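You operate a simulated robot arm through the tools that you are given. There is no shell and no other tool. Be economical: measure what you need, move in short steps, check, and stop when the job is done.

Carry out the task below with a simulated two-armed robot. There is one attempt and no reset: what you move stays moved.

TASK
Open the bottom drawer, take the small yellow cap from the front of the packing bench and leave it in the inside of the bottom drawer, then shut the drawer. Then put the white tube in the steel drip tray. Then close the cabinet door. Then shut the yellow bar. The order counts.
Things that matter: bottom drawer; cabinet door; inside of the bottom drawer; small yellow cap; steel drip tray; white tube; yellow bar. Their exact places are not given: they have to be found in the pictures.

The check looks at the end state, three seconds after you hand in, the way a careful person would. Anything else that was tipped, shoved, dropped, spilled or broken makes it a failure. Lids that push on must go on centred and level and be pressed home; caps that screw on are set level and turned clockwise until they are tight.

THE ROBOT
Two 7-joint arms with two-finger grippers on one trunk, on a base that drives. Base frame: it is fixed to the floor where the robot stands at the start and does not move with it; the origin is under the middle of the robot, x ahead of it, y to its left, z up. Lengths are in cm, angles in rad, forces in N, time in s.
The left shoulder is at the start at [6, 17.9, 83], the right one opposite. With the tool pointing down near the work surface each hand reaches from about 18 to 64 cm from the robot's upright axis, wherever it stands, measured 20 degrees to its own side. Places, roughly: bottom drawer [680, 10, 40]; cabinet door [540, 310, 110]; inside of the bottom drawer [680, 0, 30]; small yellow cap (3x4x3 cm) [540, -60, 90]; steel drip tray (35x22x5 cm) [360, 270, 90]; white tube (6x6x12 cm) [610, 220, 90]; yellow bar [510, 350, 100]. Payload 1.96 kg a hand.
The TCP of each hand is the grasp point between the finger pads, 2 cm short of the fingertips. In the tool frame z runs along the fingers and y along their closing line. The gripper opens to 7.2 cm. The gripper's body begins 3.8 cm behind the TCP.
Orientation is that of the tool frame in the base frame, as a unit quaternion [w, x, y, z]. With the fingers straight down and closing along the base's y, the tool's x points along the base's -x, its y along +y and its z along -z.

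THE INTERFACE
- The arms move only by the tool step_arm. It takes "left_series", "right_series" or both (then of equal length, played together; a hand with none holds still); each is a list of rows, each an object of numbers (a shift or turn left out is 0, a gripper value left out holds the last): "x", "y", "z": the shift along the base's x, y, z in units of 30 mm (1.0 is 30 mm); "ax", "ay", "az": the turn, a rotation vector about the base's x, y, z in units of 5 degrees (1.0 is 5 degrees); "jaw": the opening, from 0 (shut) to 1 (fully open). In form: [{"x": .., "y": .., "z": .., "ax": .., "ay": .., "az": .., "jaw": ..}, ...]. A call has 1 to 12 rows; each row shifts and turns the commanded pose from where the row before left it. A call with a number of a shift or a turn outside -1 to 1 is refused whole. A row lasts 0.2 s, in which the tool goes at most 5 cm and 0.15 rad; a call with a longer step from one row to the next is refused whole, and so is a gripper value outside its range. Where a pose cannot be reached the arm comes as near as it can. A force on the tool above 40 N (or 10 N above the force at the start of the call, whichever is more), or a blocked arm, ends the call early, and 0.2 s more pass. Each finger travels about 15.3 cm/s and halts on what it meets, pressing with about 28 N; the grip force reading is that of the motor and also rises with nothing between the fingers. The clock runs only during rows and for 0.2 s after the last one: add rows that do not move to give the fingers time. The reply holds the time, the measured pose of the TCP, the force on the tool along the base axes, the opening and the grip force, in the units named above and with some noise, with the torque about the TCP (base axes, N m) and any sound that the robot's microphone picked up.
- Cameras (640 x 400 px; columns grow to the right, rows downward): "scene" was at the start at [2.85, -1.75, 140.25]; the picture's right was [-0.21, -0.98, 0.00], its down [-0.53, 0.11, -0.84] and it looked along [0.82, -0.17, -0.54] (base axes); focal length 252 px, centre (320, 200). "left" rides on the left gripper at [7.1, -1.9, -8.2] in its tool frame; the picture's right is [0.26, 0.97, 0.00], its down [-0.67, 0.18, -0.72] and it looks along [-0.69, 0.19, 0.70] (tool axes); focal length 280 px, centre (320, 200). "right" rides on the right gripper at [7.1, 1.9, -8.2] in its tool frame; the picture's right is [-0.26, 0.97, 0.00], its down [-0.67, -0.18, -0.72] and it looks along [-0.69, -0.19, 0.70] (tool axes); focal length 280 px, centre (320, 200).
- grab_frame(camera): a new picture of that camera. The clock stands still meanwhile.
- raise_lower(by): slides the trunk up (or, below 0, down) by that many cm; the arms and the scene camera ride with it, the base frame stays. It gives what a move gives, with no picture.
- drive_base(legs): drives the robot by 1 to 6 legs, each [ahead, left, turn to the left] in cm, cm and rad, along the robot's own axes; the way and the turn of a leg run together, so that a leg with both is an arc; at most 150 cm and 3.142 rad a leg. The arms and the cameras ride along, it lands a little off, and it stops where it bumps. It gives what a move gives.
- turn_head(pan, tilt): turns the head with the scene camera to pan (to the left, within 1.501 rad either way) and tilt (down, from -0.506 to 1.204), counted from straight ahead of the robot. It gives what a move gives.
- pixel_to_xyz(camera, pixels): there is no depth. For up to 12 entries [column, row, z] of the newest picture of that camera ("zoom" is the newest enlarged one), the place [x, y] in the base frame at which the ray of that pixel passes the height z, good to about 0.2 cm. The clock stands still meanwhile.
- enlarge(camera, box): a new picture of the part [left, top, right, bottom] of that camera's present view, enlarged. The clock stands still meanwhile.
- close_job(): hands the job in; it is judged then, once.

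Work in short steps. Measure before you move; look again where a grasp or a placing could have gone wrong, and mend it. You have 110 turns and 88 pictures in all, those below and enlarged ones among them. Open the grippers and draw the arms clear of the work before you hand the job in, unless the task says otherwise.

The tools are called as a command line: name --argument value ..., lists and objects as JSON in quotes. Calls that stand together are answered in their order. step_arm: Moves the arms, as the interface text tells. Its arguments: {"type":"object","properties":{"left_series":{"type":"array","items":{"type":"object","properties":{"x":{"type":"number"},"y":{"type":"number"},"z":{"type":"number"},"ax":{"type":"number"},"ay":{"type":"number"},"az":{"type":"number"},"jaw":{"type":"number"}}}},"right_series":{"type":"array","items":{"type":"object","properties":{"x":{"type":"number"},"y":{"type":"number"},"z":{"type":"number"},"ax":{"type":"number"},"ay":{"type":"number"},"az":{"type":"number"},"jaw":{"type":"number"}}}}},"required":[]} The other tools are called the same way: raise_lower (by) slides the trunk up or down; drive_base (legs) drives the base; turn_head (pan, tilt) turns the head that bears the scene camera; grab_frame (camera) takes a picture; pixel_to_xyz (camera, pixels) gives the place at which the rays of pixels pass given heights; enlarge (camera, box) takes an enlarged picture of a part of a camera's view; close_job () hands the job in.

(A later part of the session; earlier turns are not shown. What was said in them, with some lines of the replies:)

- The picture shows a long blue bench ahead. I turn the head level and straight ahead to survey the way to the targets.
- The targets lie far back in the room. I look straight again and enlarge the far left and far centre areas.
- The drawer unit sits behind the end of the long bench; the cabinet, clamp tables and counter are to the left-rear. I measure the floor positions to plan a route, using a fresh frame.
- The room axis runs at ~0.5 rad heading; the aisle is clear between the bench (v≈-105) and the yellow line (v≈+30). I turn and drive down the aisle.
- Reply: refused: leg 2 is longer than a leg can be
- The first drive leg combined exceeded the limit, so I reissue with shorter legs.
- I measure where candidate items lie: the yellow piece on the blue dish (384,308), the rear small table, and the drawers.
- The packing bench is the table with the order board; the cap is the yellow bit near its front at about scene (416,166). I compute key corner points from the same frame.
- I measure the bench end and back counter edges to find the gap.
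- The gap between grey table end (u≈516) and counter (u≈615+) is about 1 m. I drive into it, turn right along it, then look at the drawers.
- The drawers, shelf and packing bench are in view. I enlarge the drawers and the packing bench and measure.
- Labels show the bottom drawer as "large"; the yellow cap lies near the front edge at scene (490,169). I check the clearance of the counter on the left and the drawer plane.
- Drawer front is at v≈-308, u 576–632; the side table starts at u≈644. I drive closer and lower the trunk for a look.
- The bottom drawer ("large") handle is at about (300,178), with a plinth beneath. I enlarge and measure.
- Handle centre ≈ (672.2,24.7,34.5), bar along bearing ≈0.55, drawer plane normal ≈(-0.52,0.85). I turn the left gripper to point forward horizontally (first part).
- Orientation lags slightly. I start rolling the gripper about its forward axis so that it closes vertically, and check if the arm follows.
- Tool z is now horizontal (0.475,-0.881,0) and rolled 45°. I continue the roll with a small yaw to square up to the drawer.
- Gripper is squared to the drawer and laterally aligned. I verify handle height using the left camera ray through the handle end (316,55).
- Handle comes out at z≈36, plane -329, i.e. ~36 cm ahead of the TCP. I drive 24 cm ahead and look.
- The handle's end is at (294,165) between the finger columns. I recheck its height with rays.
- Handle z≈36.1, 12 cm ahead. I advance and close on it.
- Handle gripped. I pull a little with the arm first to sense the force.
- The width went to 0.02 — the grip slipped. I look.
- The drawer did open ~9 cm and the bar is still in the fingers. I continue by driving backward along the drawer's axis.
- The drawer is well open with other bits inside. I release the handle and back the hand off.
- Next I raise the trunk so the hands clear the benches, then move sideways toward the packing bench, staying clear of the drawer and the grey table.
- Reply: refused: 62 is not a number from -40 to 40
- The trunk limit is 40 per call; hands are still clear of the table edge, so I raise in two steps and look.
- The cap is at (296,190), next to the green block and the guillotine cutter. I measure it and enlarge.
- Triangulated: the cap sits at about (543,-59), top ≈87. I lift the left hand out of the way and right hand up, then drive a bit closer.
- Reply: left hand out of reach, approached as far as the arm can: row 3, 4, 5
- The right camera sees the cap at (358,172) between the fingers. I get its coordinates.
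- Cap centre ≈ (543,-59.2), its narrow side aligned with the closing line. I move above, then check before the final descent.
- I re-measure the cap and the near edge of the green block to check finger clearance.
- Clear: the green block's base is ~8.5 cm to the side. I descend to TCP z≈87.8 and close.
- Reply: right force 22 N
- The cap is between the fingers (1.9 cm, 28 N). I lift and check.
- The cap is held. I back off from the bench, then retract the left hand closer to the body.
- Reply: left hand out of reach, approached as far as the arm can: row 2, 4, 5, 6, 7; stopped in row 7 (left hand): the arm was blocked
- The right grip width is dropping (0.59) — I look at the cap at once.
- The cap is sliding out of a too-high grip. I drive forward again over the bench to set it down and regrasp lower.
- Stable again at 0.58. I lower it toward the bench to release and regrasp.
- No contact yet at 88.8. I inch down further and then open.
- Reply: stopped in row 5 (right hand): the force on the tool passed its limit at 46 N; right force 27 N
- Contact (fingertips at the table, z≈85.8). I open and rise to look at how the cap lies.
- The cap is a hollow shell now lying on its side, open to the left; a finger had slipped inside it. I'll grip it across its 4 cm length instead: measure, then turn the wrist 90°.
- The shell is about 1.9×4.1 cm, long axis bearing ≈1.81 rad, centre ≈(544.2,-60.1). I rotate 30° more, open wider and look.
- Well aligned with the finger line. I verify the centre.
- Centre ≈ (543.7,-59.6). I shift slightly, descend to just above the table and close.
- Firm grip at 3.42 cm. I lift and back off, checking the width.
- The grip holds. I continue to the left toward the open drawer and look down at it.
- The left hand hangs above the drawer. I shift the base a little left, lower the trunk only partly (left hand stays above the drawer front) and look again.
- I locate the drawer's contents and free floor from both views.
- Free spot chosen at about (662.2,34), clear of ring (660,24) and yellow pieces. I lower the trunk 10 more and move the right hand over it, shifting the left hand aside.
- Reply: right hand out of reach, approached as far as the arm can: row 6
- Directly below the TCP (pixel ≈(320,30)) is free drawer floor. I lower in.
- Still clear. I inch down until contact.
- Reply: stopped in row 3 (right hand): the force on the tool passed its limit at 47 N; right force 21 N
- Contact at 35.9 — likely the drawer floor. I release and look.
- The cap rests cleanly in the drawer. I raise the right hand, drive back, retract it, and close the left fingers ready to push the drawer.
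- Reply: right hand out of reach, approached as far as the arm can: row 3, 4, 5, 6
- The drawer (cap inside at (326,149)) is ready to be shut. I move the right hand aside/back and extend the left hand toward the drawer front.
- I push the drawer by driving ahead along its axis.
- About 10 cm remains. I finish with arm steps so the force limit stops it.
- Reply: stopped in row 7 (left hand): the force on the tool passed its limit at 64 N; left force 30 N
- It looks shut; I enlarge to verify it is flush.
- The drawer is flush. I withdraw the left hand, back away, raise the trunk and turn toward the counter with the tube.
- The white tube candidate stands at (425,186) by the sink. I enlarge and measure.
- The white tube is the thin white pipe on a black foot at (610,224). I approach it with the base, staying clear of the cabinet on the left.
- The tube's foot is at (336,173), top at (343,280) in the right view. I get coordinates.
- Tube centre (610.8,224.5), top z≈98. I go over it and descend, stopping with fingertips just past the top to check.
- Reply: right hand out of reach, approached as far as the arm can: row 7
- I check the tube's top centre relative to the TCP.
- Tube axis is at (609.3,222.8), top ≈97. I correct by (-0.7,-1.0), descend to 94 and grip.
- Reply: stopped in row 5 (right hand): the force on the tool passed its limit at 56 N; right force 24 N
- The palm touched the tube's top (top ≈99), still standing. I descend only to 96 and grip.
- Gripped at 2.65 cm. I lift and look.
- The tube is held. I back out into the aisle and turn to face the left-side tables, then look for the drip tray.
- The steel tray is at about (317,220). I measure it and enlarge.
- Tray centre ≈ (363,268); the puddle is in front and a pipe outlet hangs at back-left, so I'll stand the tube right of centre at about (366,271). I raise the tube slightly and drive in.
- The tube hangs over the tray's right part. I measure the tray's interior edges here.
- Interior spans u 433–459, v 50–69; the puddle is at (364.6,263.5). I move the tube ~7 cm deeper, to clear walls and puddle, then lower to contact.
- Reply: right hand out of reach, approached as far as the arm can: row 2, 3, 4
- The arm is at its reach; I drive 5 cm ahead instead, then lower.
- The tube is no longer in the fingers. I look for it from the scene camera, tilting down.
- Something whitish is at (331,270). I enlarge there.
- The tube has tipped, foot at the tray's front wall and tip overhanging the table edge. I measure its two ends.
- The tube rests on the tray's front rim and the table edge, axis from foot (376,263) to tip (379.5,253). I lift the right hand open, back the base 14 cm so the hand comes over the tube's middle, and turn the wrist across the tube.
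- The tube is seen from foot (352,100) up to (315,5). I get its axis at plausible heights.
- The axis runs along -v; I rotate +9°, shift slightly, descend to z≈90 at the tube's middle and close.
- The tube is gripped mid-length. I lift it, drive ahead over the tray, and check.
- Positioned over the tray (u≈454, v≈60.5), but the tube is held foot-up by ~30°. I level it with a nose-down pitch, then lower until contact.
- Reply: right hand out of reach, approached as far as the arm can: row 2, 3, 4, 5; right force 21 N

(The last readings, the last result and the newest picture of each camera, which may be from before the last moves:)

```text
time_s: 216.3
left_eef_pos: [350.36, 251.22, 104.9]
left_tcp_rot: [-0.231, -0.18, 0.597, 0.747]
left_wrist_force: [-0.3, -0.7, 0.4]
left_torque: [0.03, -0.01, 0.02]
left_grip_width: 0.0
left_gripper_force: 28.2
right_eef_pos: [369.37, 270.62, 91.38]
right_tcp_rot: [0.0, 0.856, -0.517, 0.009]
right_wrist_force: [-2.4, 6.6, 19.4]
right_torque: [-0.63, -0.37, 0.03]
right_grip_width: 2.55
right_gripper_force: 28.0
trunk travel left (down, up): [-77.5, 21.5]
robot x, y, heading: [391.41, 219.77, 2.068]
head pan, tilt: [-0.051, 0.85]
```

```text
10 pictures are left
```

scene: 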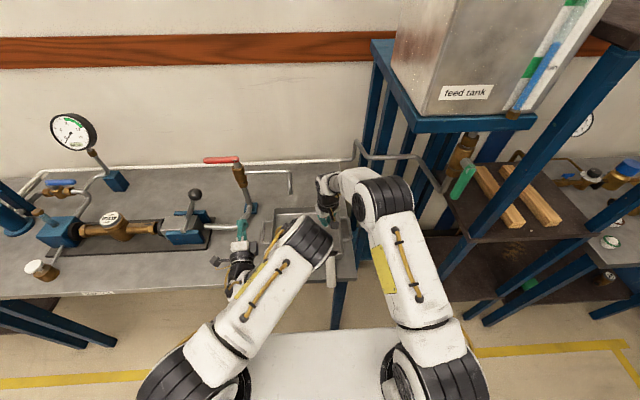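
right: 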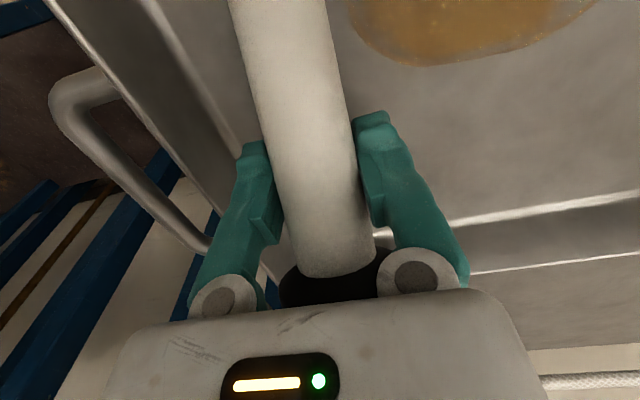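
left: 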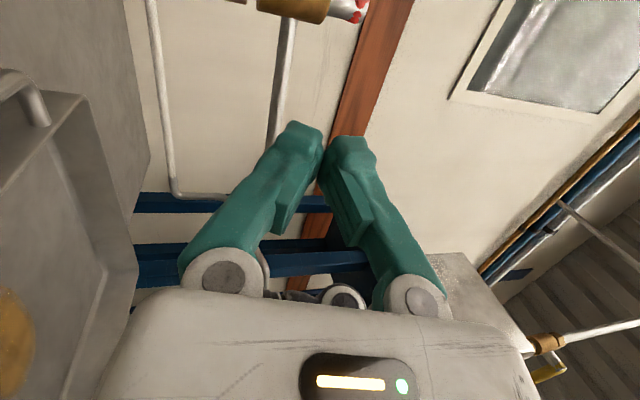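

The tip touches the tray floor inside the walls (force 19 N). I open gently, let it settle and rise straight up.

step_arm --right_series '[{"jaw": 0.5}, {}, {"jaw": 1}, {}, {}, {"z": 0.5}, {"z": 0.7}, {"z": 0.8}, {"z": 0.8}, {"z": 0.8}, {}]'

drive_base --legs '[[-40, 0, 0]]'

turn_head --pan -0.15 --tilt 0.5

grab_frame --camera "scene"

```text
time_s: 218.7
left_eef_pos: [350.33, 251.39, 104.92]
left_tcp_rot: [-0.232, -0.18, 0.598, 0.746]
left_wrist_force: [0.6, -0.3, 0.2]
left_torque: [0.0, -0.03, -0.02]
left_grip_width: 0.0
left_gripper_force: 28.5
right_eef_pos: [369.4, 270.38, 100.77]
right_tcp_rot: [0.0, 0.856, -0.517, 0.012]
right_wrist_force: [-0.5, 0.2, 0.6]
right_torque: [0.02, 0.0, 0.0]
right_grip_width: 7.2
right_gripper_force: 0.0
right hand out of reach, approached as far as the arm can: row 10
trunk travel left (down, up): [-77.5, 21.5]
robot x, y, heading: [391.34, 219.92, 2.072]
head pan, tilt: [-0.051, 0.85]
```

```text
time_s: 221.2
left_eef_pos: [369.41, 216.63, 104.9]
left_tcp_rot: [-0.23, -0.179, 0.598, 0.747]
left_wrist_force: [-0.6, 0.0, 1.2]
left_torque: [0.02, 0.04, 0.04]
left_grip_width: 0.0
left_gripper_force: 28.1
right_eef_pos: [388.68, 235.47, 100.66]
right_tcp_rot: [0.0, 0.855, -0.519, 0.011]
right_wrist_force: [-0.5, -0.3, -0.4]
right_torque: [-0.01, -0.01, 0.0]
right_grip_width: 7.15
right_gripper_force: 0.0
trunk travel left (down, up): [-77.5, 21.5]
robot x, y, heading: [410.88, 184.99, 2.074]
head pan, tilt: [-0.051, 0.85]
```

```text
time_s: 222.0
left_eef_pos: [369.52, 216.53, 104.98]
left_tcp_rot: [-0.23, -0.178, 0.598, 0.747]
left_wrist_force: [0.3, -0.1, 0.0]
left_torque: [-0.01, -0.04, 0.01]
left_grip_width: 0.0
left_gripper_force: 28.5
right_eef_pos: [388.66, 235.56, 100.72]
right_tcp_rot: [-0.001, 0.855, -0.519, 0.011]
right_wrist_force: [0.1, -0.3, 0.5]
right_torque: [0.02, 0.01, -0.01]
right_grip_width: 7.2
right_gripper_force: 0.1
trunk travel left (down, up): [-77.5, 21.5]
robot x, y, heading: [410.85, 184.69, 2.069]
head pan, tilt: [-0.15, 0.499]
```

```text
9 pictures are left
```

scene: 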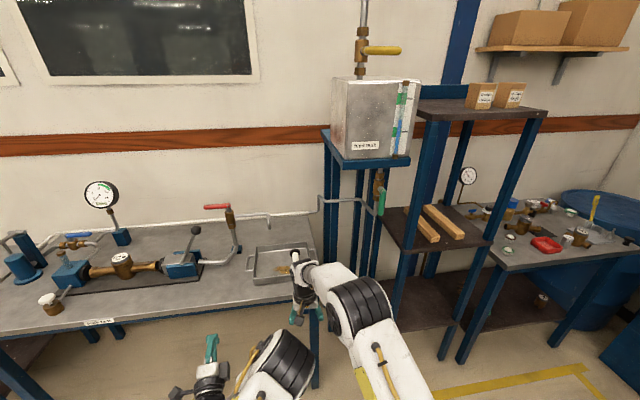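

The yellow bar is the upright yellow lever at (594,210) on the far right table. First the cabinet door: I turn toward it, drive up the aisle and look.

drive_base --legs '[[0, 0, -1.57], [35, 5, 0]]'

turn_head --pan 0.2 --tilt 0.45

grab_frame --camera "scene"

```text
time_s: 228.1
left_eef_pos: [469.94, 247.0, 104.98]
left_tcp_rot: [0.362, 0.295, 0.55, 0.692]
left_wrist_force: [0.1, -0.4, -0.3]
left_torque: [0.0, -0.01, -0.03]
left_grip_width: 0.01
left_gripper_force: 28.4
right_eef_pos: [489.15, 228.03, 100.77]
right_tcp_rot: [-0.008, -0.239, 0.971, -0.008]
right_wrist_force: [-0.6, -0.5, 0.5]
right_torque: [-0.01, 0.02, -0.02]
right_grip_width: 7.2
right_gripper_force: 0.1
trunk travel left (down, up): [-77.5, 21.5]
robot x, y, heading: [438.2, 205.77, 0.498]
head pan, tilt: [-0.15, 0.499]
```

```text
time_s: 228.9
left_eef_pos: [469.99, 247.15, 104.92]
left_tcp_rot: [0.363, 0.295, 0.55, 0.692]
left_wrist_force: [-0.1, -0.5, 0.2]
left_torque: [0.02, -0.01, 0.02]
left_grip_width: 0.0
left_gripper_force: 28.1
right_eef_pos: [489.09, 228.04, 100.64]
right_tcp_rot: [-0.008, -0.24, 0.971, -0.008]
right_wrist_force: [-0.2, -0.3, 0.0]
right_torque: [-0.03, 0.03, -0.02]
right_grip_width: 7.19
right_gripper_force: 0.1
trunk travel left (down, up): [-77.5, 21.5]
robot x, y, heading: [438.33, 205.63, 0.504]
head pan, tilt: [0.201, 0.45]
```

```text
8 pictures are left
```

scene: 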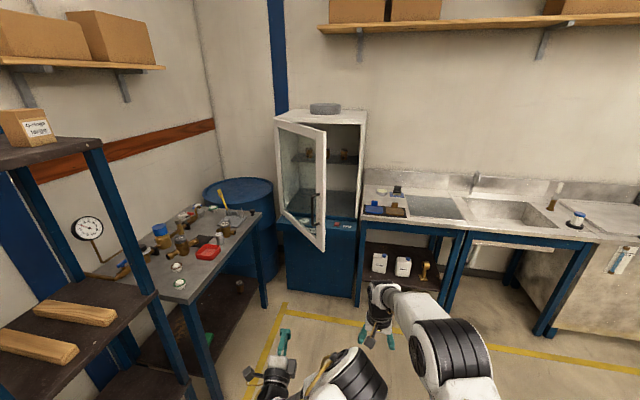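

Door: hinge at col ~280, free edge at col ~324 (rows 130–249). I measure the edge, the cabinet front and the yellow lever.

pixel_to_xyz --camera "scene" --pixels '[[324, 248, 86], [324, 248, 90], [325, 130, 135], [325, 130, 140], [325, 130, 145], [288, 291, 0], [353, 299, 0], [360, 222, 86], [281, 212, 88], [222, 193, 100], [228, 212, 88], [222, 193, 95]]'

enlarge --camera "scene" --box '[170, 140, 350, 260]'

```text
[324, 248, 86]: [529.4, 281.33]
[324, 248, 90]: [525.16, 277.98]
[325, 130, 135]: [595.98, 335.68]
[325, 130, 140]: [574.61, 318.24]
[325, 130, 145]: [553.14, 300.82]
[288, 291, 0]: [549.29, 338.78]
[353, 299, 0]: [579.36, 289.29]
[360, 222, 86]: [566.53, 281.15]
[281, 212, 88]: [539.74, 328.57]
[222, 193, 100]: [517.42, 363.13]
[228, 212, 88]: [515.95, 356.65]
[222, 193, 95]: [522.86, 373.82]
```

```text
3.33 times, centred on (260, 200) of scene
```

zoom: 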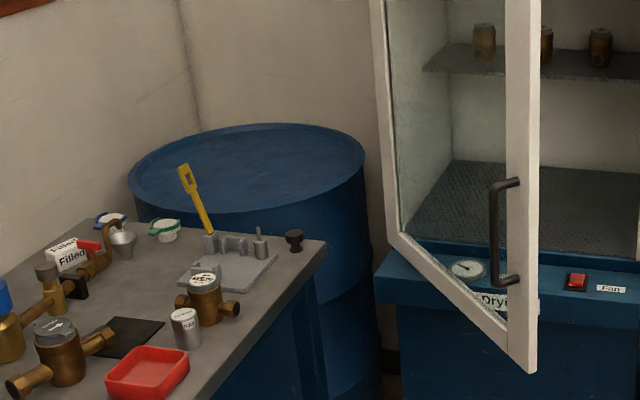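

Door hinge ≈(u631,v30), free edge ≈(u596,v-7), spanning z 88–150; the left hand at z 105 can push its outer face. I tuck the right hand back/right, then approach with the left fingertips left of the free edge.

step_arm --right_series '[{"x": -0.65, "y": -0.79}, {"x": -0.65, "y": -0.79}, {"x": -0.65, "y": -0.79}, {"x": -0.65, "y": -0.79}, {"x": -0.65, "y": -0.79}, {"x": -0.65, "y": -0.79}, {"x": -0.65, "y": -0.79}, {}]'

drive_base --legs '[[30, 10, 0], [34, 0, 0]]'

grab_frame --camera "scene"

```text
time_s: 230.7
left_eef_pos: [470.15, 247.18, 104.93]
left_tcp_rot: [0.364, 0.296, 0.551, 0.691]
left_wrist_force: [-0.5, -0.2, -0.7]
left_torque: [-0.01, 0.0, 0.0]
left_grip_width: 0.0
left_gripper_force: 28.0
right_eef_pos: [475.52, 211.54, 101.0]
right_tcp_rot: [-0.008, -0.24, 0.971, -0.008]
right_wrist_force: [-0.6, -0.5, 1.0]
right_torque: [-0.02, 0.0, -0.01]
right_grip_width: 7.21
right_gripper_force: 0.1
trunk travel left (down, up): [-77.5, 21.5]
robot x, y, heading: [438.47, 205.63, 0.499]
head pan, tilt: [0.201, 0.45]
```

```text
time_s: 234.7
left_eef_pos: [522.13, 286.45, 104.88]
left_tcp_rot: [0.367, 0.298, 0.548, 0.69]
left_wrist_force: [-0.8, 0.5, -0.1]
left_torque: [0.0, -0.01, 0.0]
left_grip_width: 0.0
left_gripper_force: 28.1
right_eef_pos: [527.2, 250.8, 100.86]
right_tcp_rot: [-0.007, -0.235, 0.972, -0.009]
right_wrist_force: [0.0, 0.0, -0.3]
right_torque: [0.0, -0.01, 0.02]
right_grip_width: 7.19
right_gripper_force: 0.0
trunk travel left (down, up): [-77.5, 21.5]
robot x, y, heading: [489.71, 245.27, 0.494]
head pan, tilt: [0.201, 0.45]
```

```text
6 pictures are left
```

scene: 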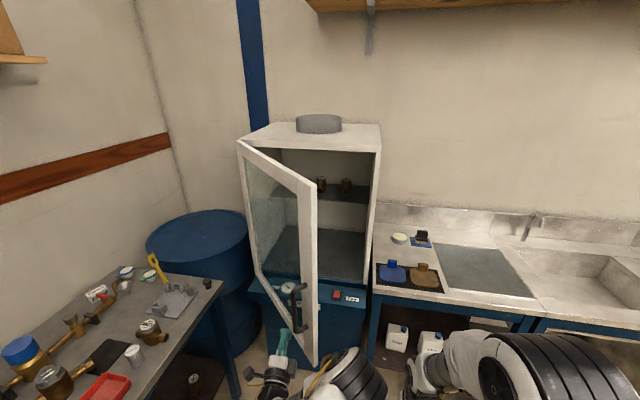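

The fingertips are just in front of the door face near the handle. I drive ahead with a slight right shift to push it.

drive_base --legs '[[16, -4, 0], [12, -7, 0]]'

step_arm --left_series '[{"x": 0.35, "y": 0.19}, {"x": 0.35, "y": 0.19}, {"x": 0.35, "y": 0.19}, {"x": 0.3, "y": 0.16}, {"x": 0.3, "y": 0.16}, {"x": 0.3, "y": 0.16}, {"x": 0.3, "y": 0.16}, {"x": 0.3, "y": 0.16}, {}]'

grab_frame --camera "scene"

```text
time_s: 237.0
left_eef_pos: [551.23, 290.1, 104.95]
left_tcp_rot: [0.365, 0.296, 0.548, 0.691]
left_wrist_force: [0.4, -0.7, 0.0]
left_torque: [-0.01, 0.01, -0.02]
left_grip_width: 0.01
left_gripper_force: 27.8
right_eef_pos: [556.73, 254.36, 100.83]
right_tcp_rot: [-0.008, -0.236, 0.972, -0.009]
right_wrist_force: [-0.4, -0.1, -1.0]
right_torque: [0.0, -0.03, 0.01]
right_grip_width: 7.19
right_gripper_force: 0.0
trunk travel left (down, up): [-77.5, 21.5]
robot x, y, heading: [520.09, 249.14, 0.501]
head pan, tilt: [0.201, 0.45]
```

```text
time_s: 239.0
left_eef_pos: [558.96, 293.99, 104.74]
left_tcp_rot: [0.366, 0.296, 0.548, 0.691]
left_wrist_force: [0.4, -0.2, 0.3]
left_torque: [0.02, -0.01, 0.01]
left_grip_width: 0.0
left_gripper_force: 28.2
right_eef_pos: [556.66, 254.44, 100.96]
right_tcp_rot: [-0.008, -0.237, 0.972, -0.008]
right_wrist_force: [0.9, 0.5, -0.5]
right_torque: [-0.02, -0.02, -0.01]
right_grip_width: 7.19
right_gripper_force: 0.1
trunk travel left (down, up): [-77.5, 21.5]
robot x, y, heading: [519.47, 248.72, 0.494]
head pan, tilt: [0.201, 0.45]
```

```text
5 pictures are left
```

scene: 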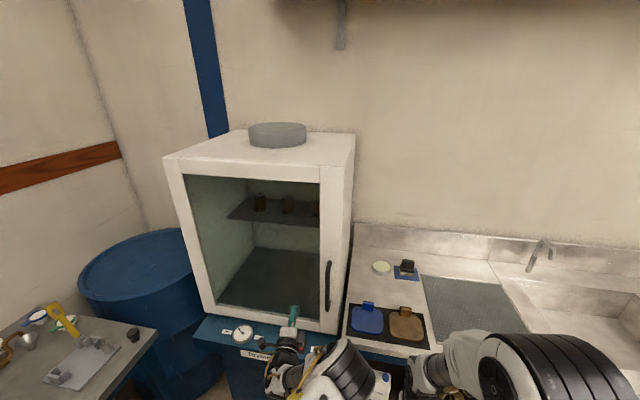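

The door appears shut. I press a bit further until contact force confirms it.

step_arm --left_series '[{"x": 0.2, "y": 0.11}, {"x": 0.2, "y": 0.11}, {"x": 0.2, "y": 0.11}, {"x": 0.2, "y": 0.11}, {"x": 0.2, "y": 0.11}, {"x": 0.2, "y": 0.11}, {"x": 0.2, "y": 0.11}, {"x": 0.2, "y": 0.11}, {}]'

```text
time_s: 241.0
left_eef_pos: [563.91, 296.77, 104.85]
left_tcp_rot: [0.366, 0.298, 0.548, 0.691]
left_wrist_force: [-0.1, 1.0, 0.1]
left_torque: [-0.01, 0.0, 0.0]
left_grip_width: 0.02
left_gripper_force: 28.6
right_eef_pos: [556.73, 254.37, 100.86]
right_tcp_rot: [-0.008, -0.237, 0.971, -0.009]
right_wrist_force: [-0.3, 0.4, 0.7]
right_torque: [0.04, -0.01, -0.01]
right_grip_width: 7.19
right_gripper_force: 0.0
trunk travel left (down, up): [-77.5, 21.5]
robot x, y, heading: [519.73, 248.8, 0.495]
head pan, tilt: [0.201, 0.45]
```

No force yet; I continue pushing in small steps.

step_arm --left_series '[{"x": 0.2, "y": 0.11}, {"x": 0.2, "y": 0.11}, {"x": 0.2, "y": 0.11}, {"x": 0.2, "y": 0.11}, {"x": 0.2, "y": 0.11}, {"x": 0.2, "y": 0.11}, {"x": 0.2, "y": 0.11}, {"x": 0.2, "y": 0.11}, {"x": 0.2, "y": 0.11}, {"x": 0.2, "y": 0.11}, {}]'

enlarge --camera "scene" --box '[150, 140, 390, 360]'

```text
time_s: 243.4
left_eef_pos: [569.03, 299.7, 104.95]
left_tcp_rot: [0.364, 0.296, 0.55, 0.691]
left_wrist_force: [-22.8, -15.3, 7.6]
left_torque: [-0.11, -0.1, -0.19]
left_grip_width: 0.02
left_gripper_force: 27.9
right_eef_pos: [556.2, 254.18, 101.07]
right_tcp_rot: [-0.006, -0.238, 0.971, -0.007]
right_wrist_force: [0.2, -0.6, 0.2]
right_torque: [0.0, -0.01, 0.0]
right_grip_width: 7.17
right_gripper_force: 0.0
trunk travel left (down, up): [-77.5, 21.5]
robot x, y, heading: [519.35, 249.15, 0.498]
head pan, tilt: [0.201, 0.45]
stopped in row 11 (left hand): the force on the tool passed its limit at 48 N (the readings are from after the stop); the commanded pose is now the measured one
```

```text
1.82 times, centred on (270, 250) of scene
```

zoom: 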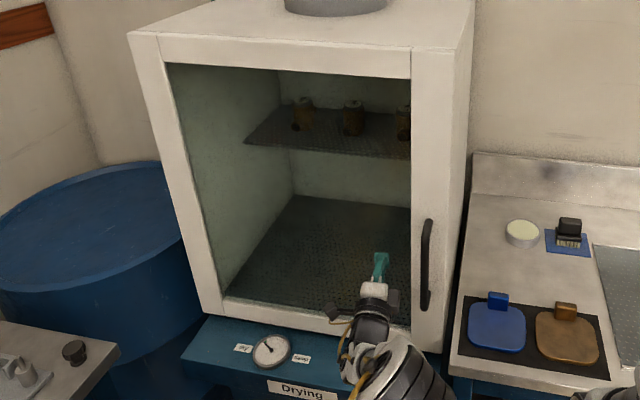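

The door is shut against its frame (48 N contact). I withdraw the left hand, back off, raise the trunk a bit and turn toward the yellow bar for a close look.

step_arm --left_series '[{"x": -0.7, "y": -0.38}, {"x": -0.7, "y": -0.38}, {"x": -0.7, "y": -0.38}, {"x": -0.7, "y": -0.38}, {"x": -0.7, "y": -0.38}, {"x": -0.7, "y": -0.38}, {"x": -0.7, "y": -0.38}, {}]'

drive_base --legs '[[-38, 0, 0], [0, 0, 1.0], [28, -14, 0]]'

raise_lower --by 14

turn_head --pan -0.1 --tilt 0.65

grab_frame --camera "scene"

```text
time_s: 245.2
left_eef_pos: [555.03, 292.12, 104.43]
left_tcp_rot: [0.364, 0.298, 0.551, 0.689]
left_wrist_force: [-0.5, 0.7, -0.5]
left_torque: [-0.02, -0.01, -0.03]
left_grip_width: 0.0
left_gripper_force: 27.7
right_eef_pos: [556.74, 254.36, 100.87]
right_tcp_rot: [-0.008, -0.237, 0.972, -0.009]
right_wrist_force: [0.2, -0.8, 0.0]
right_torque: [0.02, -0.01, -0.03]
right_grip_width: 7.2
right_gripper_force: 0.0
trunk travel left (down, up): [-77.5, 21.5]
robot x, y, heading: [519.76, 248.94, 0.502]
head pan, tilt: [0.201, 0.45]
```

```text
time_s: 251.7
left_eef_pos: [485.56, 310.63, 104.43]
left_tcp_rot: [-0.01, -0.002, 0.627, 0.779]
left_wrist_force: [0.1, -0.9, -0.2]
left_torque: [0.0, 0.01, -0.01]
left_grip_width: 0.0
left_gripper_force: 27.9
right_eef_pos: [518.31, 291.66, 100.95]
right_tcp_rot: [-0.004, -0.674, 0.739, -0.011]
right_wrist_force: [0.4, 0.2, -0.3]
right_torque: [0.03, 0.0, -0.01]
right_grip_width: 7.22
right_gripper_force: 0.1
trunk travel left (down, up): [-77.5, 21.5]
robot x, y, heading: [502.89, 257.26, 1.496]
head pan, tilt: [0.201, 0.45]
```

```text
time_s: 253.4
left_eef_pos: [485.71, 310.63, 118.39]
left_tcp_rot: [-0.009, -0.003, 0.627, 0.779]
left_wrist_force: [0.4, -0.5, -0.9]
left_torque: [0.02, 0.0, 0.04]
left_grip_width: 0.0
left_gripper_force: 28.1
right_eef_pos: [518.36, 291.73, 114.8]
right_tcp_rot: [-0.003, -0.673, 0.739, -0.011]
right_wrist_force: [-0.1, -0.1, -1.0]
right_torque: [-0.02, -0.02, -0.02]
right_grip_width: 7.18
right_gripper_force: 0.1
trunk travel left (down, up): [-91.5, 7.5]
robot x, y, heading: [502.96, 257.35, 1.497]
head pan, tilt: [0.201, 0.45]
```

```text
time_s: 254.2
left_eef_pos: [485.63, 310.67, 118.4]
left_tcp_rot: [-0.01, -0.003, 0.627, 0.779]
left_wrist_force: [0.0, -0.3, -0.1]
left_torque: [0.0, -0.01, -0.01]
left_grip_width: 0.0
left_gripper_force: 27.8
right_eef_pos: [518.26, 291.67, 114.73]
right_tcp_rot: [-0.003, -0.673, 0.739, -0.012]
right_wrist_force: [-0.1, 0.3, 0.2]
right_torque: [0.02, 0.0, -0.01]
right_grip_width: 7.21
right_gripper_force: 0.1
trunk travel left (down, up): [-91.5, 7.5]
robot x, y, heading: [502.75, 257.65, 1.494]
head pan, tilt: [-0.099, 0.649]
```

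```text
3 pictures are left
```

scene: 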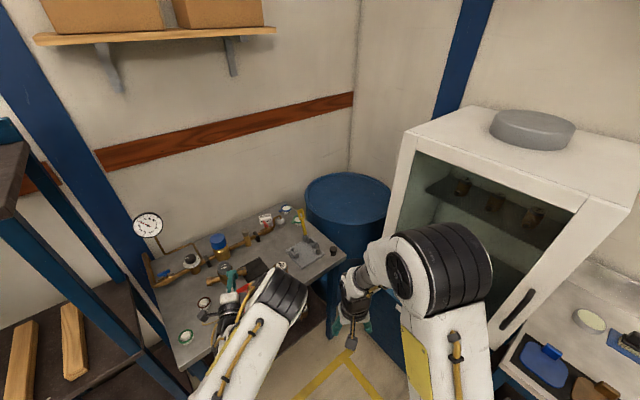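

Three pictures remain. I enlarge the yellow bar device here for geometry.

enlarge --camera "scene" --box '[270, 195, 350, 270]'

```text
5.33 times, centred on (310, 232) of scene
```

zoom: 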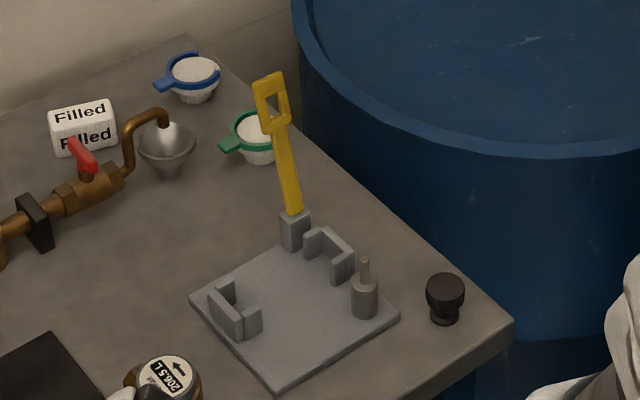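

I see a hinged bar at the back post (295,228) that swings over onto the pin post at (364,290). I compute coordinates of hinge, pin and bar tip.

pixel_to_xyz --camera "zoom" --pixels '[[295, 247, 87], [295, 215, 91], [364, 315, 87], [364, 262, 93], [268, 80, 100], [268, 80, 103], [268, 80, 106], [268, 80, 110], [295, 210, 92], [190, 298, 86], [278, 393, 86], [400, 315, 86]]'

```text
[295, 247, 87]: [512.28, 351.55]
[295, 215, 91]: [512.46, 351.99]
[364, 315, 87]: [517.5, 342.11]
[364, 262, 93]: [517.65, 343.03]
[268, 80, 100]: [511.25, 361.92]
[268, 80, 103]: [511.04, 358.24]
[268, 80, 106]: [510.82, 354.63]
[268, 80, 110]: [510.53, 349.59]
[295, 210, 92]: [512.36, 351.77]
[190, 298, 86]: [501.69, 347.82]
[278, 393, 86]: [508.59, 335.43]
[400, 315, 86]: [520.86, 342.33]
```

Plan: face the table squarely from u≈592 and use the right gripper pointed forward (closing along u) to take the bar, pull it over and press it down. First I reposition and turn in free space, then pitch the right gripper up to horizontal.

drive_base --legs '[[-11, -19, 0], [0, 0, 0.576]]'

step_arm --right_series '[{"ax": 0.98, "ay": 0.53, "x": -0.12, "y": 0.22}, {"ax": 0.98, "ay": 0.53, "x": -0.12, "y": 0.22}, {"ax": 0.98, "ay": 0.53, "x": -0.12, "y": 0.22}, {"ax": 0.98, "ay": 0.53, "x": -0.12, "y": 0.22}, {"ax": 0.98, "ay": 0.53, "x": -0.12, "y": 0.22}, {"ax": 0.98, "ay": 0.53, "x": -0.12, "y": 0.22}, {"ax": 0.98, "ay": 0.53, "x": -0.12, "y": 0.22}, {"ax": 0.98, "ay": 0.53, "x": -0.12, "y": 0.22}, {}, {}]'

step_arm --right_series '[{"ax": 0.98, "ay": 0.53, "x": -0.12, "y": 0.22, "z": -0.2}, {"ax": 0.98, "ay": 0.53, "x": -0.12, "y": 0.22, "z": -0.2}, {"ax": 0.98, "ay": 0.53, "x": -0.12, "y": 0.22, "z": -0.2}, {"ax": 0.98, "ay": 0.53, "x": -0.12, "y": 0.22, "z": -0.2}, {"ax": 0.98, "ay": 0.53, "x": -0.12, "y": 0.22, "z": -0.2}, {"ax": 0.98, "ay": 0.53, "x": -0.12, "y": 0.22, "z": -0.2}, {"ax": 0.98, "ay": 0.53, "x": -0.12, "y": 0.22, "z": -0.2}, {}, {}]'

```text
time_s: 257.5
left_eef_pos: [477.9, 280.98, 118.47]
left_tcp_rot: [-0.229, -0.179, 0.602, 0.744]
left_wrist_force: [0.4, 0.7, 0.3]
left_torque: [0.04, 0.01, -0.01]
left_grip_width: 0.03
left_gripper_force: 27.7
right_eef_pos: [515.6, 282.62, 114.83]
right_tcp_rot: [0.0, 0.854, -0.52, 0.011]
right_wrist_force: [0.5, 0.3, 1.1]
right_torque: [0.03, 0.0, 0.02]
right_grip_width: 7.2
right_gripper_force: 0.0
trunk travel left (down, up): [-91.5, 7.5]
robot x, y, heading: [521.23, 245.35, 2.067]
head pan, tilt: [-0.099, 0.649]
```

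```text
time_s: 259.7
left_eef_pos: [477.92, 281.11, 118.39]
left_tcp_rot: [-0.23, -0.179, 0.602, 0.744]
left_wrist_force: [0.5, -0.1, 0.7]
left_torque: [-0.02, 0.01, 0.04]
left_grip_width: 0.0
left_gripper_force: 28.1
right_eef_pos: [512.82, 287.94, 114.73]
right_tcp_rot: [-0.192, 0.792, -0.485, -0.318]
right_wrist_force: [-0.5, 0.2, 0.2]
right_torque: [-0.01, 0.02, 0.0]
right_grip_width: 7.21
right_gripper_force: 0.1
trunk travel left (down, up): [-91.5, 7.5]
robot x, y, heading: [521.1, 245.73, 2.069]
head pan, tilt: [-0.099, 0.649]
```

```text
time_s: 261.7
left_eef_pos: [477.83, 280.86, 118.35]
left_tcp_rot: [-0.229, -0.179, 0.601, 0.744]
left_wrist_force: [0.2, 0.3, 0.5]
left_torque: [-0.03, 0.01, -0.01]
left_grip_width: 0.02
left_gripper_force: 27.7
right_eef_pos: [510.35, 292.49, 110.66]
right_tcp_rot: [-0.335, 0.641, -0.394, -0.567]
right_wrist_force: [0.0, 0.0, -0.9]
right_torque: [-0.01, 0.03, -0.02]
right_grip_width: 7.18
right_gripper_force: 0.1
trunk travel left (down, up): [-91.5, 7.5]
robot x, y, heading: [521.19, 245.74, 2.065]
head pan, tilt: [-0.099, 0.649]
```

The right gripper points along +v, slightly down. I pitch it ~32° nose-down so its camera clears the pin, then drive in.

step_arm --right_series '[{"ax": -0.93, "ay": -0.51}, {"ax": -0.93, "ay": -0.51}, {"ax": -0.93, "ay": -0.51}, {"ax": -0.93, "ay": -0.51}, {"ax": -0.93, "ay": -0.51}, {"ax": -0.93, "ay": -0.51}, {}, {}]'

drive_base --legs '[[34, -16, 0]]'

```text
time_s: 263.5
left_eef_pos: [477.87, 280.96, 118.37]
left_tcp_rot: [-0.229, -0.179, 0.601, 0.745]
left_wrist_force: [0.3, 0.4, -1.0]
left_torque: [0.03, 0.0, -0.02]
left_grip_width: 0.01
left_gripper_force: 28.0
right_eef_pos: [510.2, 292.44, 110.59]
right_tcp_rot: [-0.22, 0.772, -0.471, -0.367]
right_wrist_force: [-0.4, 1.1, 0.7]
right_torque: [-0.02, 0.01, 0.03]
right_grip_width: 7.21
right_gripper_force: 0.1
trunk travel left (down, up): [-91.5, 7.5]
robot x, y, heading: [520.89, 245.61, 2.065]
head pan, tilt: [-0.099, 0.649]
```

```text
time_s: 265.9
left_eef_pos: [475.66, 318.45, 118.47]
left_tcp_rot: [-0.231, -0.181, 0.6, 0.744]
left_wrist_force: [0.3, 0.3, 0.8]
left_torque: [0.02, 0.02, 0.03]
left_grip_width: 0.0
left_gripper_force: 27.7
right_eef_pos: [507.98, 330.12, 110.77]
right_tcp_rot: [-0.221, 0.773, -0.469, -0.367]
right_wrist_force: [-0.1, 0.3, -1.2]
right_torque: [-0.04, 0.02, -0.01]
right_grip_width: 7.2
right_gripper_force: 0.1
trunk travel left (down, up): [-91.5, 7.5]
robot x, y, heading: [518.99, 283.11, 2.069]
head pan, tilt: [-0.099, 0.649]
```

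I move the right hand to a pre-grasp point in front of the bar (516,346.4,103) and take a look.

step_arm --right_series '[{"x": 0.445, "y": 0.905, "z": -0.2}, {"x": 0.445, "y": 0.905, "z": -0.2}, {"x": 0.445, "y": 0.905, "z": -0.4}, {"x": 0.445, "y": 0.905, "z": -0.5}, {"x": 0.445, "y": 0.905, "z": -0.6}, {"x": 0.445, "y": 0.905, "z": -0.6}, {}]'

grab_frame --camera "right"

```text
time_s: 267.4
left_eef_pos: [475.55, 318.44, 118.37]
left_tcp_rot: [-0.231, -0.181, 0.601, 0.744]
left_wrist_force: [-0.4, 0.8, 0.1]
left_torque: [-0.01, 0.0, 0.02]
left_grip_width: 0.0
left_gripper_force: 28.3
right_eef_pos: [515.8, 346.34, 102.92]
right_tcp_rot: [-0.22, 0.773, -0.469, -0.366]
right_wrist_force: [-0.3, 0.1, -0.7]
right_torque: [-0.04, -0.01, -0.02]
right_grip_width: 7.21
right_gripper_force: 0.1
trunk travel left (down, up): [-91.5, 7.5]
robot x, y, heading: [519.31, 283.14, 2.07]
head pan, tilt: [-0.099, 0.649]
```

```text
1 pictures are left
```

right: 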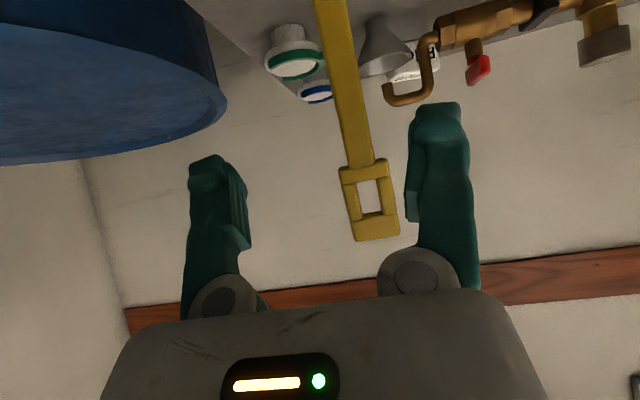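

The bar's head is between the fingers, ~1.7 cm toward -u of centre and ~9 cm ahead, head at z 103–108. I centre, advance and close.

step_arm --right_series '[{"x": -0.49, "y": -0.26}, {"x": -0.37, "y": 0.68, "z": 0.13}, {"x": -0.37, "y": 0.68, "z": 0.13}, {"x": -0.37, "y": 0.68, "z": 0.13}, {"x": -0.37, "y": 0.68, "z": 0.13}, {}]'

```text
time_s: 268.9
left_eef_pos: [475.67, 318.42, 118.37]
left_tcp_rot: [-0.231, -0.18, 0.6, 0.744]
left_wrist_force: [-0.1, -0.1, 0.0]
left_torque: [-0.03, 0.0, 0.0]
left_grip_width: 0.0
left_gripper_force: 28.6
right_eef_pos: [509.98, 353.84, 104.65]
right_tcp_rot: [-0.22, 0.773, -0.469, -0.366]
right_wrist_force: [0.0, 0.1, -0.3]
right_torque: [0.01, 0.01, 0.03]
right_grip_width: 7.19
right_gripper_force: 0.0
trunk travel left (down, up): [-91.5, 7.5]
robot x, y, heading: [518.87, 283.13, 2.072]
head pan, tilt: [-0.099, 0.649]
```

Reached without contact. I close the fingers on the bar.

step_arm --right_series '[{"jaw": 0}, {}, {}, {}]'

```text
time_s: 269.9
left_eef_pos: [475.75, 318.6, 118.39]
left_tcp_rot: [-0.231, -0.18, 0.601, 0.744]
left_wrist_force: [-1.2, 0.7, 0.2]
left_torque: [0.01, -0.01, 0.03]
left_grip_width: 0.0
left_gripper_force: 27.4
right_eef_pos: [510.13, 353.85, 104.7]
right_tcp_rot: [-0.22, 0.773, -0.469, -0.366]
right_wrist_force: [2.3, 1.7, 0.4]
right_torque: [0.04, -0.2, 0.08]
right_grip_width: 2.24
right_gripper_force: 39.7
trunk travel left (down, up): [-91.5, 7.5]
robot x, y, heading: [518.97, 283.02, 2.073]
head pan, tilt: [-0.099, 0.649]
```

Bar gripped (2.24 cm). I swing it over along its arc toward the pin, up to about 60°.

step_arm --right_series '[{"x": 0.23, "y": -0.425, "z": 0.06}, {"x": 0.23, "y": -0.425, "z": 0.04}, {"x": 0.225, "y": -0.41, "z": -0.02}, {"x": 0.225, "y": -0.41, "z": -0.08}, {"x": 0.215, "y": -0.395, "z": -0.12}, {"x": 0.215, "y": -0.395, "z": -0.18}, {"x": 0.19, "y": -0.35, "z": -0.21}, {"x": 0.19, "y": -0.35, "z": -0.26}, {"x": 0.17, "y": -0.31, "z": -0.29}, {"x": 0.165, "y": -0.305, "z": -0.34}, {}]'

```text
time_s: 272.2
left_eef_pos: [475.58, 318.54, 118.47]
left_tcp_rot: [-0.232, -0.18, 0.6, 0.744]
left_wrist_force: [0.4, 0.4, 0.5]
left_torque: [0.02, -0.03, 0.0]
left_grip_width: 0.02
left_gripper_force: 28.4
right_eef_pos: [516.1, 342.47, 100.39]
right_tcp_rot: [-0.22, 0.773, -0.469, -0.366]
right_wrist_force: [0.3, 0.1, -1.1]
right_torque: [-0.05, -0.01, 0.0]
right_grip_width: 0.01
right_gripper_force: 29.7
trunk travel left (down, up): [-91.5, 7.5]
robot x, y, heading: [518.76, 283.24, 2.073]
head pan, tilt: [-0.099, 0.649]
```

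The grip slipped off (0.01). I use the last picture from the right camera to see where the bar is now.

grab_frame --camera "right"

```text
0 pictures are left
```

right: 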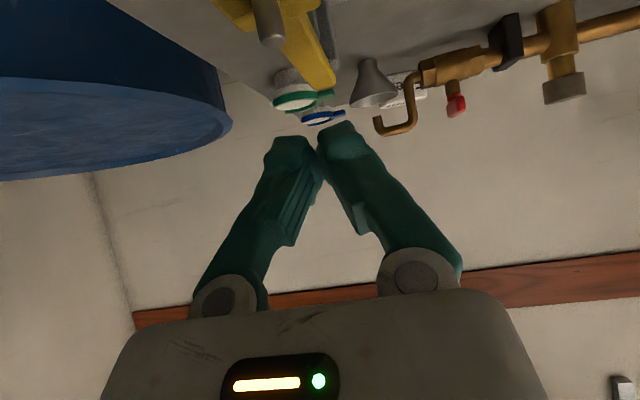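

The picture shows the bar swung down with the pin (268,20) through its head. I press lightly on the shank from above to make sure it is fully down.

step_arm --right_series '[{"z": 0.5}, {"x": -0.2, "y": 0.75}, {"x": -0.2, "y": 0.75}, {"z": -0.6}, {"z": -0.6}, {"z": -0.5}, {"z": -0.2}, {"z": -0.15}, {"z": -0.15}, {"z": -0.15}, {}]'

```text
time_s: 274.3
left_eef_pos: [475.78, 318.09, 118.51]
left_tcp_rot: [-0.23, -0.18, 0.599, 0.745]
left_wrist_force: [0.5, -0.9, -0.1]
left_torque: [0.03, 0.03, -0.02]
left_grip_width: 0.03
left_gripper_force: 27.9
right_eef_pos: [514.92, 347.12, 96.18]
right_tcp_rot: [-0.227, 0.769, -0.465, -0.375]
right_wrist_force: [3.9, -9.3, 24.7]
right_torque: [-0.12, 0.16, 0.16]
right_grip_width: 0.0
right_gripper_force: 29.8
trunk travel left (down, up): [-91.5, 7.5]
robot x, y, heading: [518.86, 283.15, 2.07]
head pan, tilt: [-0.099, 0.649]
stopped in row 10 (right hand): the force on the tool passed its limit at 44 N (the readings are from after the stop); the commanded pose is now the measured one
```

Contact near the hinge at z≈94.5. I press again nearer the pin to check that the bar is level and seated.

step_arm --right_series '[{"z": 0.4}, {"x": 0.45, "y": -0.82}, {"z": -0.3}, {"z": -0.15}, {"z": -0.15}, {"z": -0.12}, {"z": -0.12}, {"z": -0.12}, {"z": -0.12}, {"z": -0.12}, {}]'

```text
time_s: 275.5
left_eef_pos: [475.71, 318.07, 118.75]
left_tcp_rot: [-0.231, -0.18, 0.6, 0.745]
left_wrist_force: [-0.2, -0.9, 0.7]
left_torque: [-0.02, -0.02, 0.02]
left_grip_width: 0.0
left_gripper_force: 28.2
right_eef_pos: [516.15, 345.1, 96.22]
right_tcp_rot: [-0.23, 0.766, -0.465, -0.379]
right_wrist_force: [4.1, -11.0, 28.1]
right_torque: [-0.11, 0.18, 0.14]
right_grip_width: 0.0
right_gripper_force: 29.4
trunk travel left (down, up): [-91.5, 7.5]
robot x, y, heading: [518.85, 283.08, 2.066]
head pan, tilt: [-0.099, 0.649]
stopped in row 5 (right hand): the force on the tool passed its limit at 44 N (the readings are from after the stop); the commanded pose is now the measured one
```

Same height (96.2) at both points, so the bar lies level and shut. I raise the hand, back off, and open both grippers.

step_arm --right_series '[{"z": 0.5}, {"z": 0.8}, {"z": 0.8}, {"z": 0.8}, {"z": 0.8}, {"x": 0.4, "y": -0.7}, {"x": 0.4, "y": -0.7}, {"x": 0.4, "y": -0.7}, {}]'

drive_base --legs '[[-40, 5, 0]]'

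step_arm --right_series '[{"jaw": 1}, {}, {}]' --left_series '[{"jaw": 1}, {}, {}]'

```text
time_s: 277.5
left_eef_pos: [475.62, 318.54, 118.47]
left_tcp_rot: [-0.23, -0.18, 0.601, 0.744]
left_wrist_force: [-0.7, 0.2, 0.1]
left_torque: [-0.02, 0.01, 0.01]
left_grip_width: 0.02
left_gripper_force: 27.6
right_eef_pos: [519.78, 339.06, 106.72]
right_tcp_rot: [-0.227, 0.768, -0.466, -0.376]
right_wrist_force: [-0.1, 0.2, -0.3]
right_torque: [0.0, -0.03, 0.04]
right_grip_width: 0.0
right_gripper_force: 29.8
trunk travel left (down, up): [-91.5, 7.5]
robot x, y, heading: [519.05, 283.32, 2.07]
head pan, tilt: [-0.099, 0.649]
```

```text
time_s: 280.0
left_eef_pos: [490.63, 280.44, 118.32]
left_tcp_rot: [-0.232, -0.182, 0.6, 0.743]
left_wrist_force: [-0.7, -0.5, 0.0]
left_torque: [-0.01, -0.01, 0.01]
left_grip_width: 0.01
left_gripper_force: 28.1
right_eef_pos: [534.5, 301.14, 106.67]
right_tcp_rot: [-0.227, 0.769, -0.464, -0.376]
right_wrist_force: [-0.2, 0.7, 0.0]
right_torque: [0.01, 0.0, 0.0]
right_grip_width: 0.0
right_gripper_force: 29.9
trunk travel left (down, up): [-91.5, 7.5]
robot x, y, heading: [533.95, 245.26, 2.078]
head pan, tilt: [-0.099, 0.649]
```

```text
time_s: 280.8
left_eef_pos: [490.55, 280.31, 118.49]
left_tcp_rot: [-0.233, -0.182, 0.601, 0.743]
left_wrist_force: [-0.6, 0.1, -0.3]
left_torque: [0.0, 0.0, -0.04]
left_grip_width: 7.2
left_gripper_force: 0.1
right_eef_pos: [534.59, 301.06, 106.8]
right_tcp_rot: [-0.227, 0.769, -0.464, -0.377]
right_wrist_force: [-0.4, 0.0, 0.6]
right_torque: [-0.01, 0.02, 0.03]
right_grip_width: 7.2
right_gripper_force: 0.0
trunk travel left (down, up): [-91.5, 7.5]
robot x, y, heading: [534.04, 245.2, 2.073]
head pan, tilt: [-0.099, 0.649]
```

The steps are done in order, both grippers are open and the arms are clear, so I hand the job in.

close_job

```text
The job is handed in.
```

I did all the steps in the order given and handed the job in, but I had no pictures left to confirm how two of them ended.

- **Drawer:** The cap is in the bottom drawer, which is shut and looks flush. The cap slid in my grip on the way, so I set it back on the bench and picked it up again before placing it.
- **White tube:** It should be lying on its side in the steel drip tray. It slipped out of the gripper once and came to rest over the tray's front rim. I picked it up and lowered it until it touched inside the tray, but I got no clear picture after letting go.
- **Cabinet door:** Shut, pressed until it met firm resistance.
- **Yellow bar:** It slipped out of the gripper partway down, and the last picture showed it down over its pin. I pressed it at two points and both were at the same height, so it should be level and fully down.
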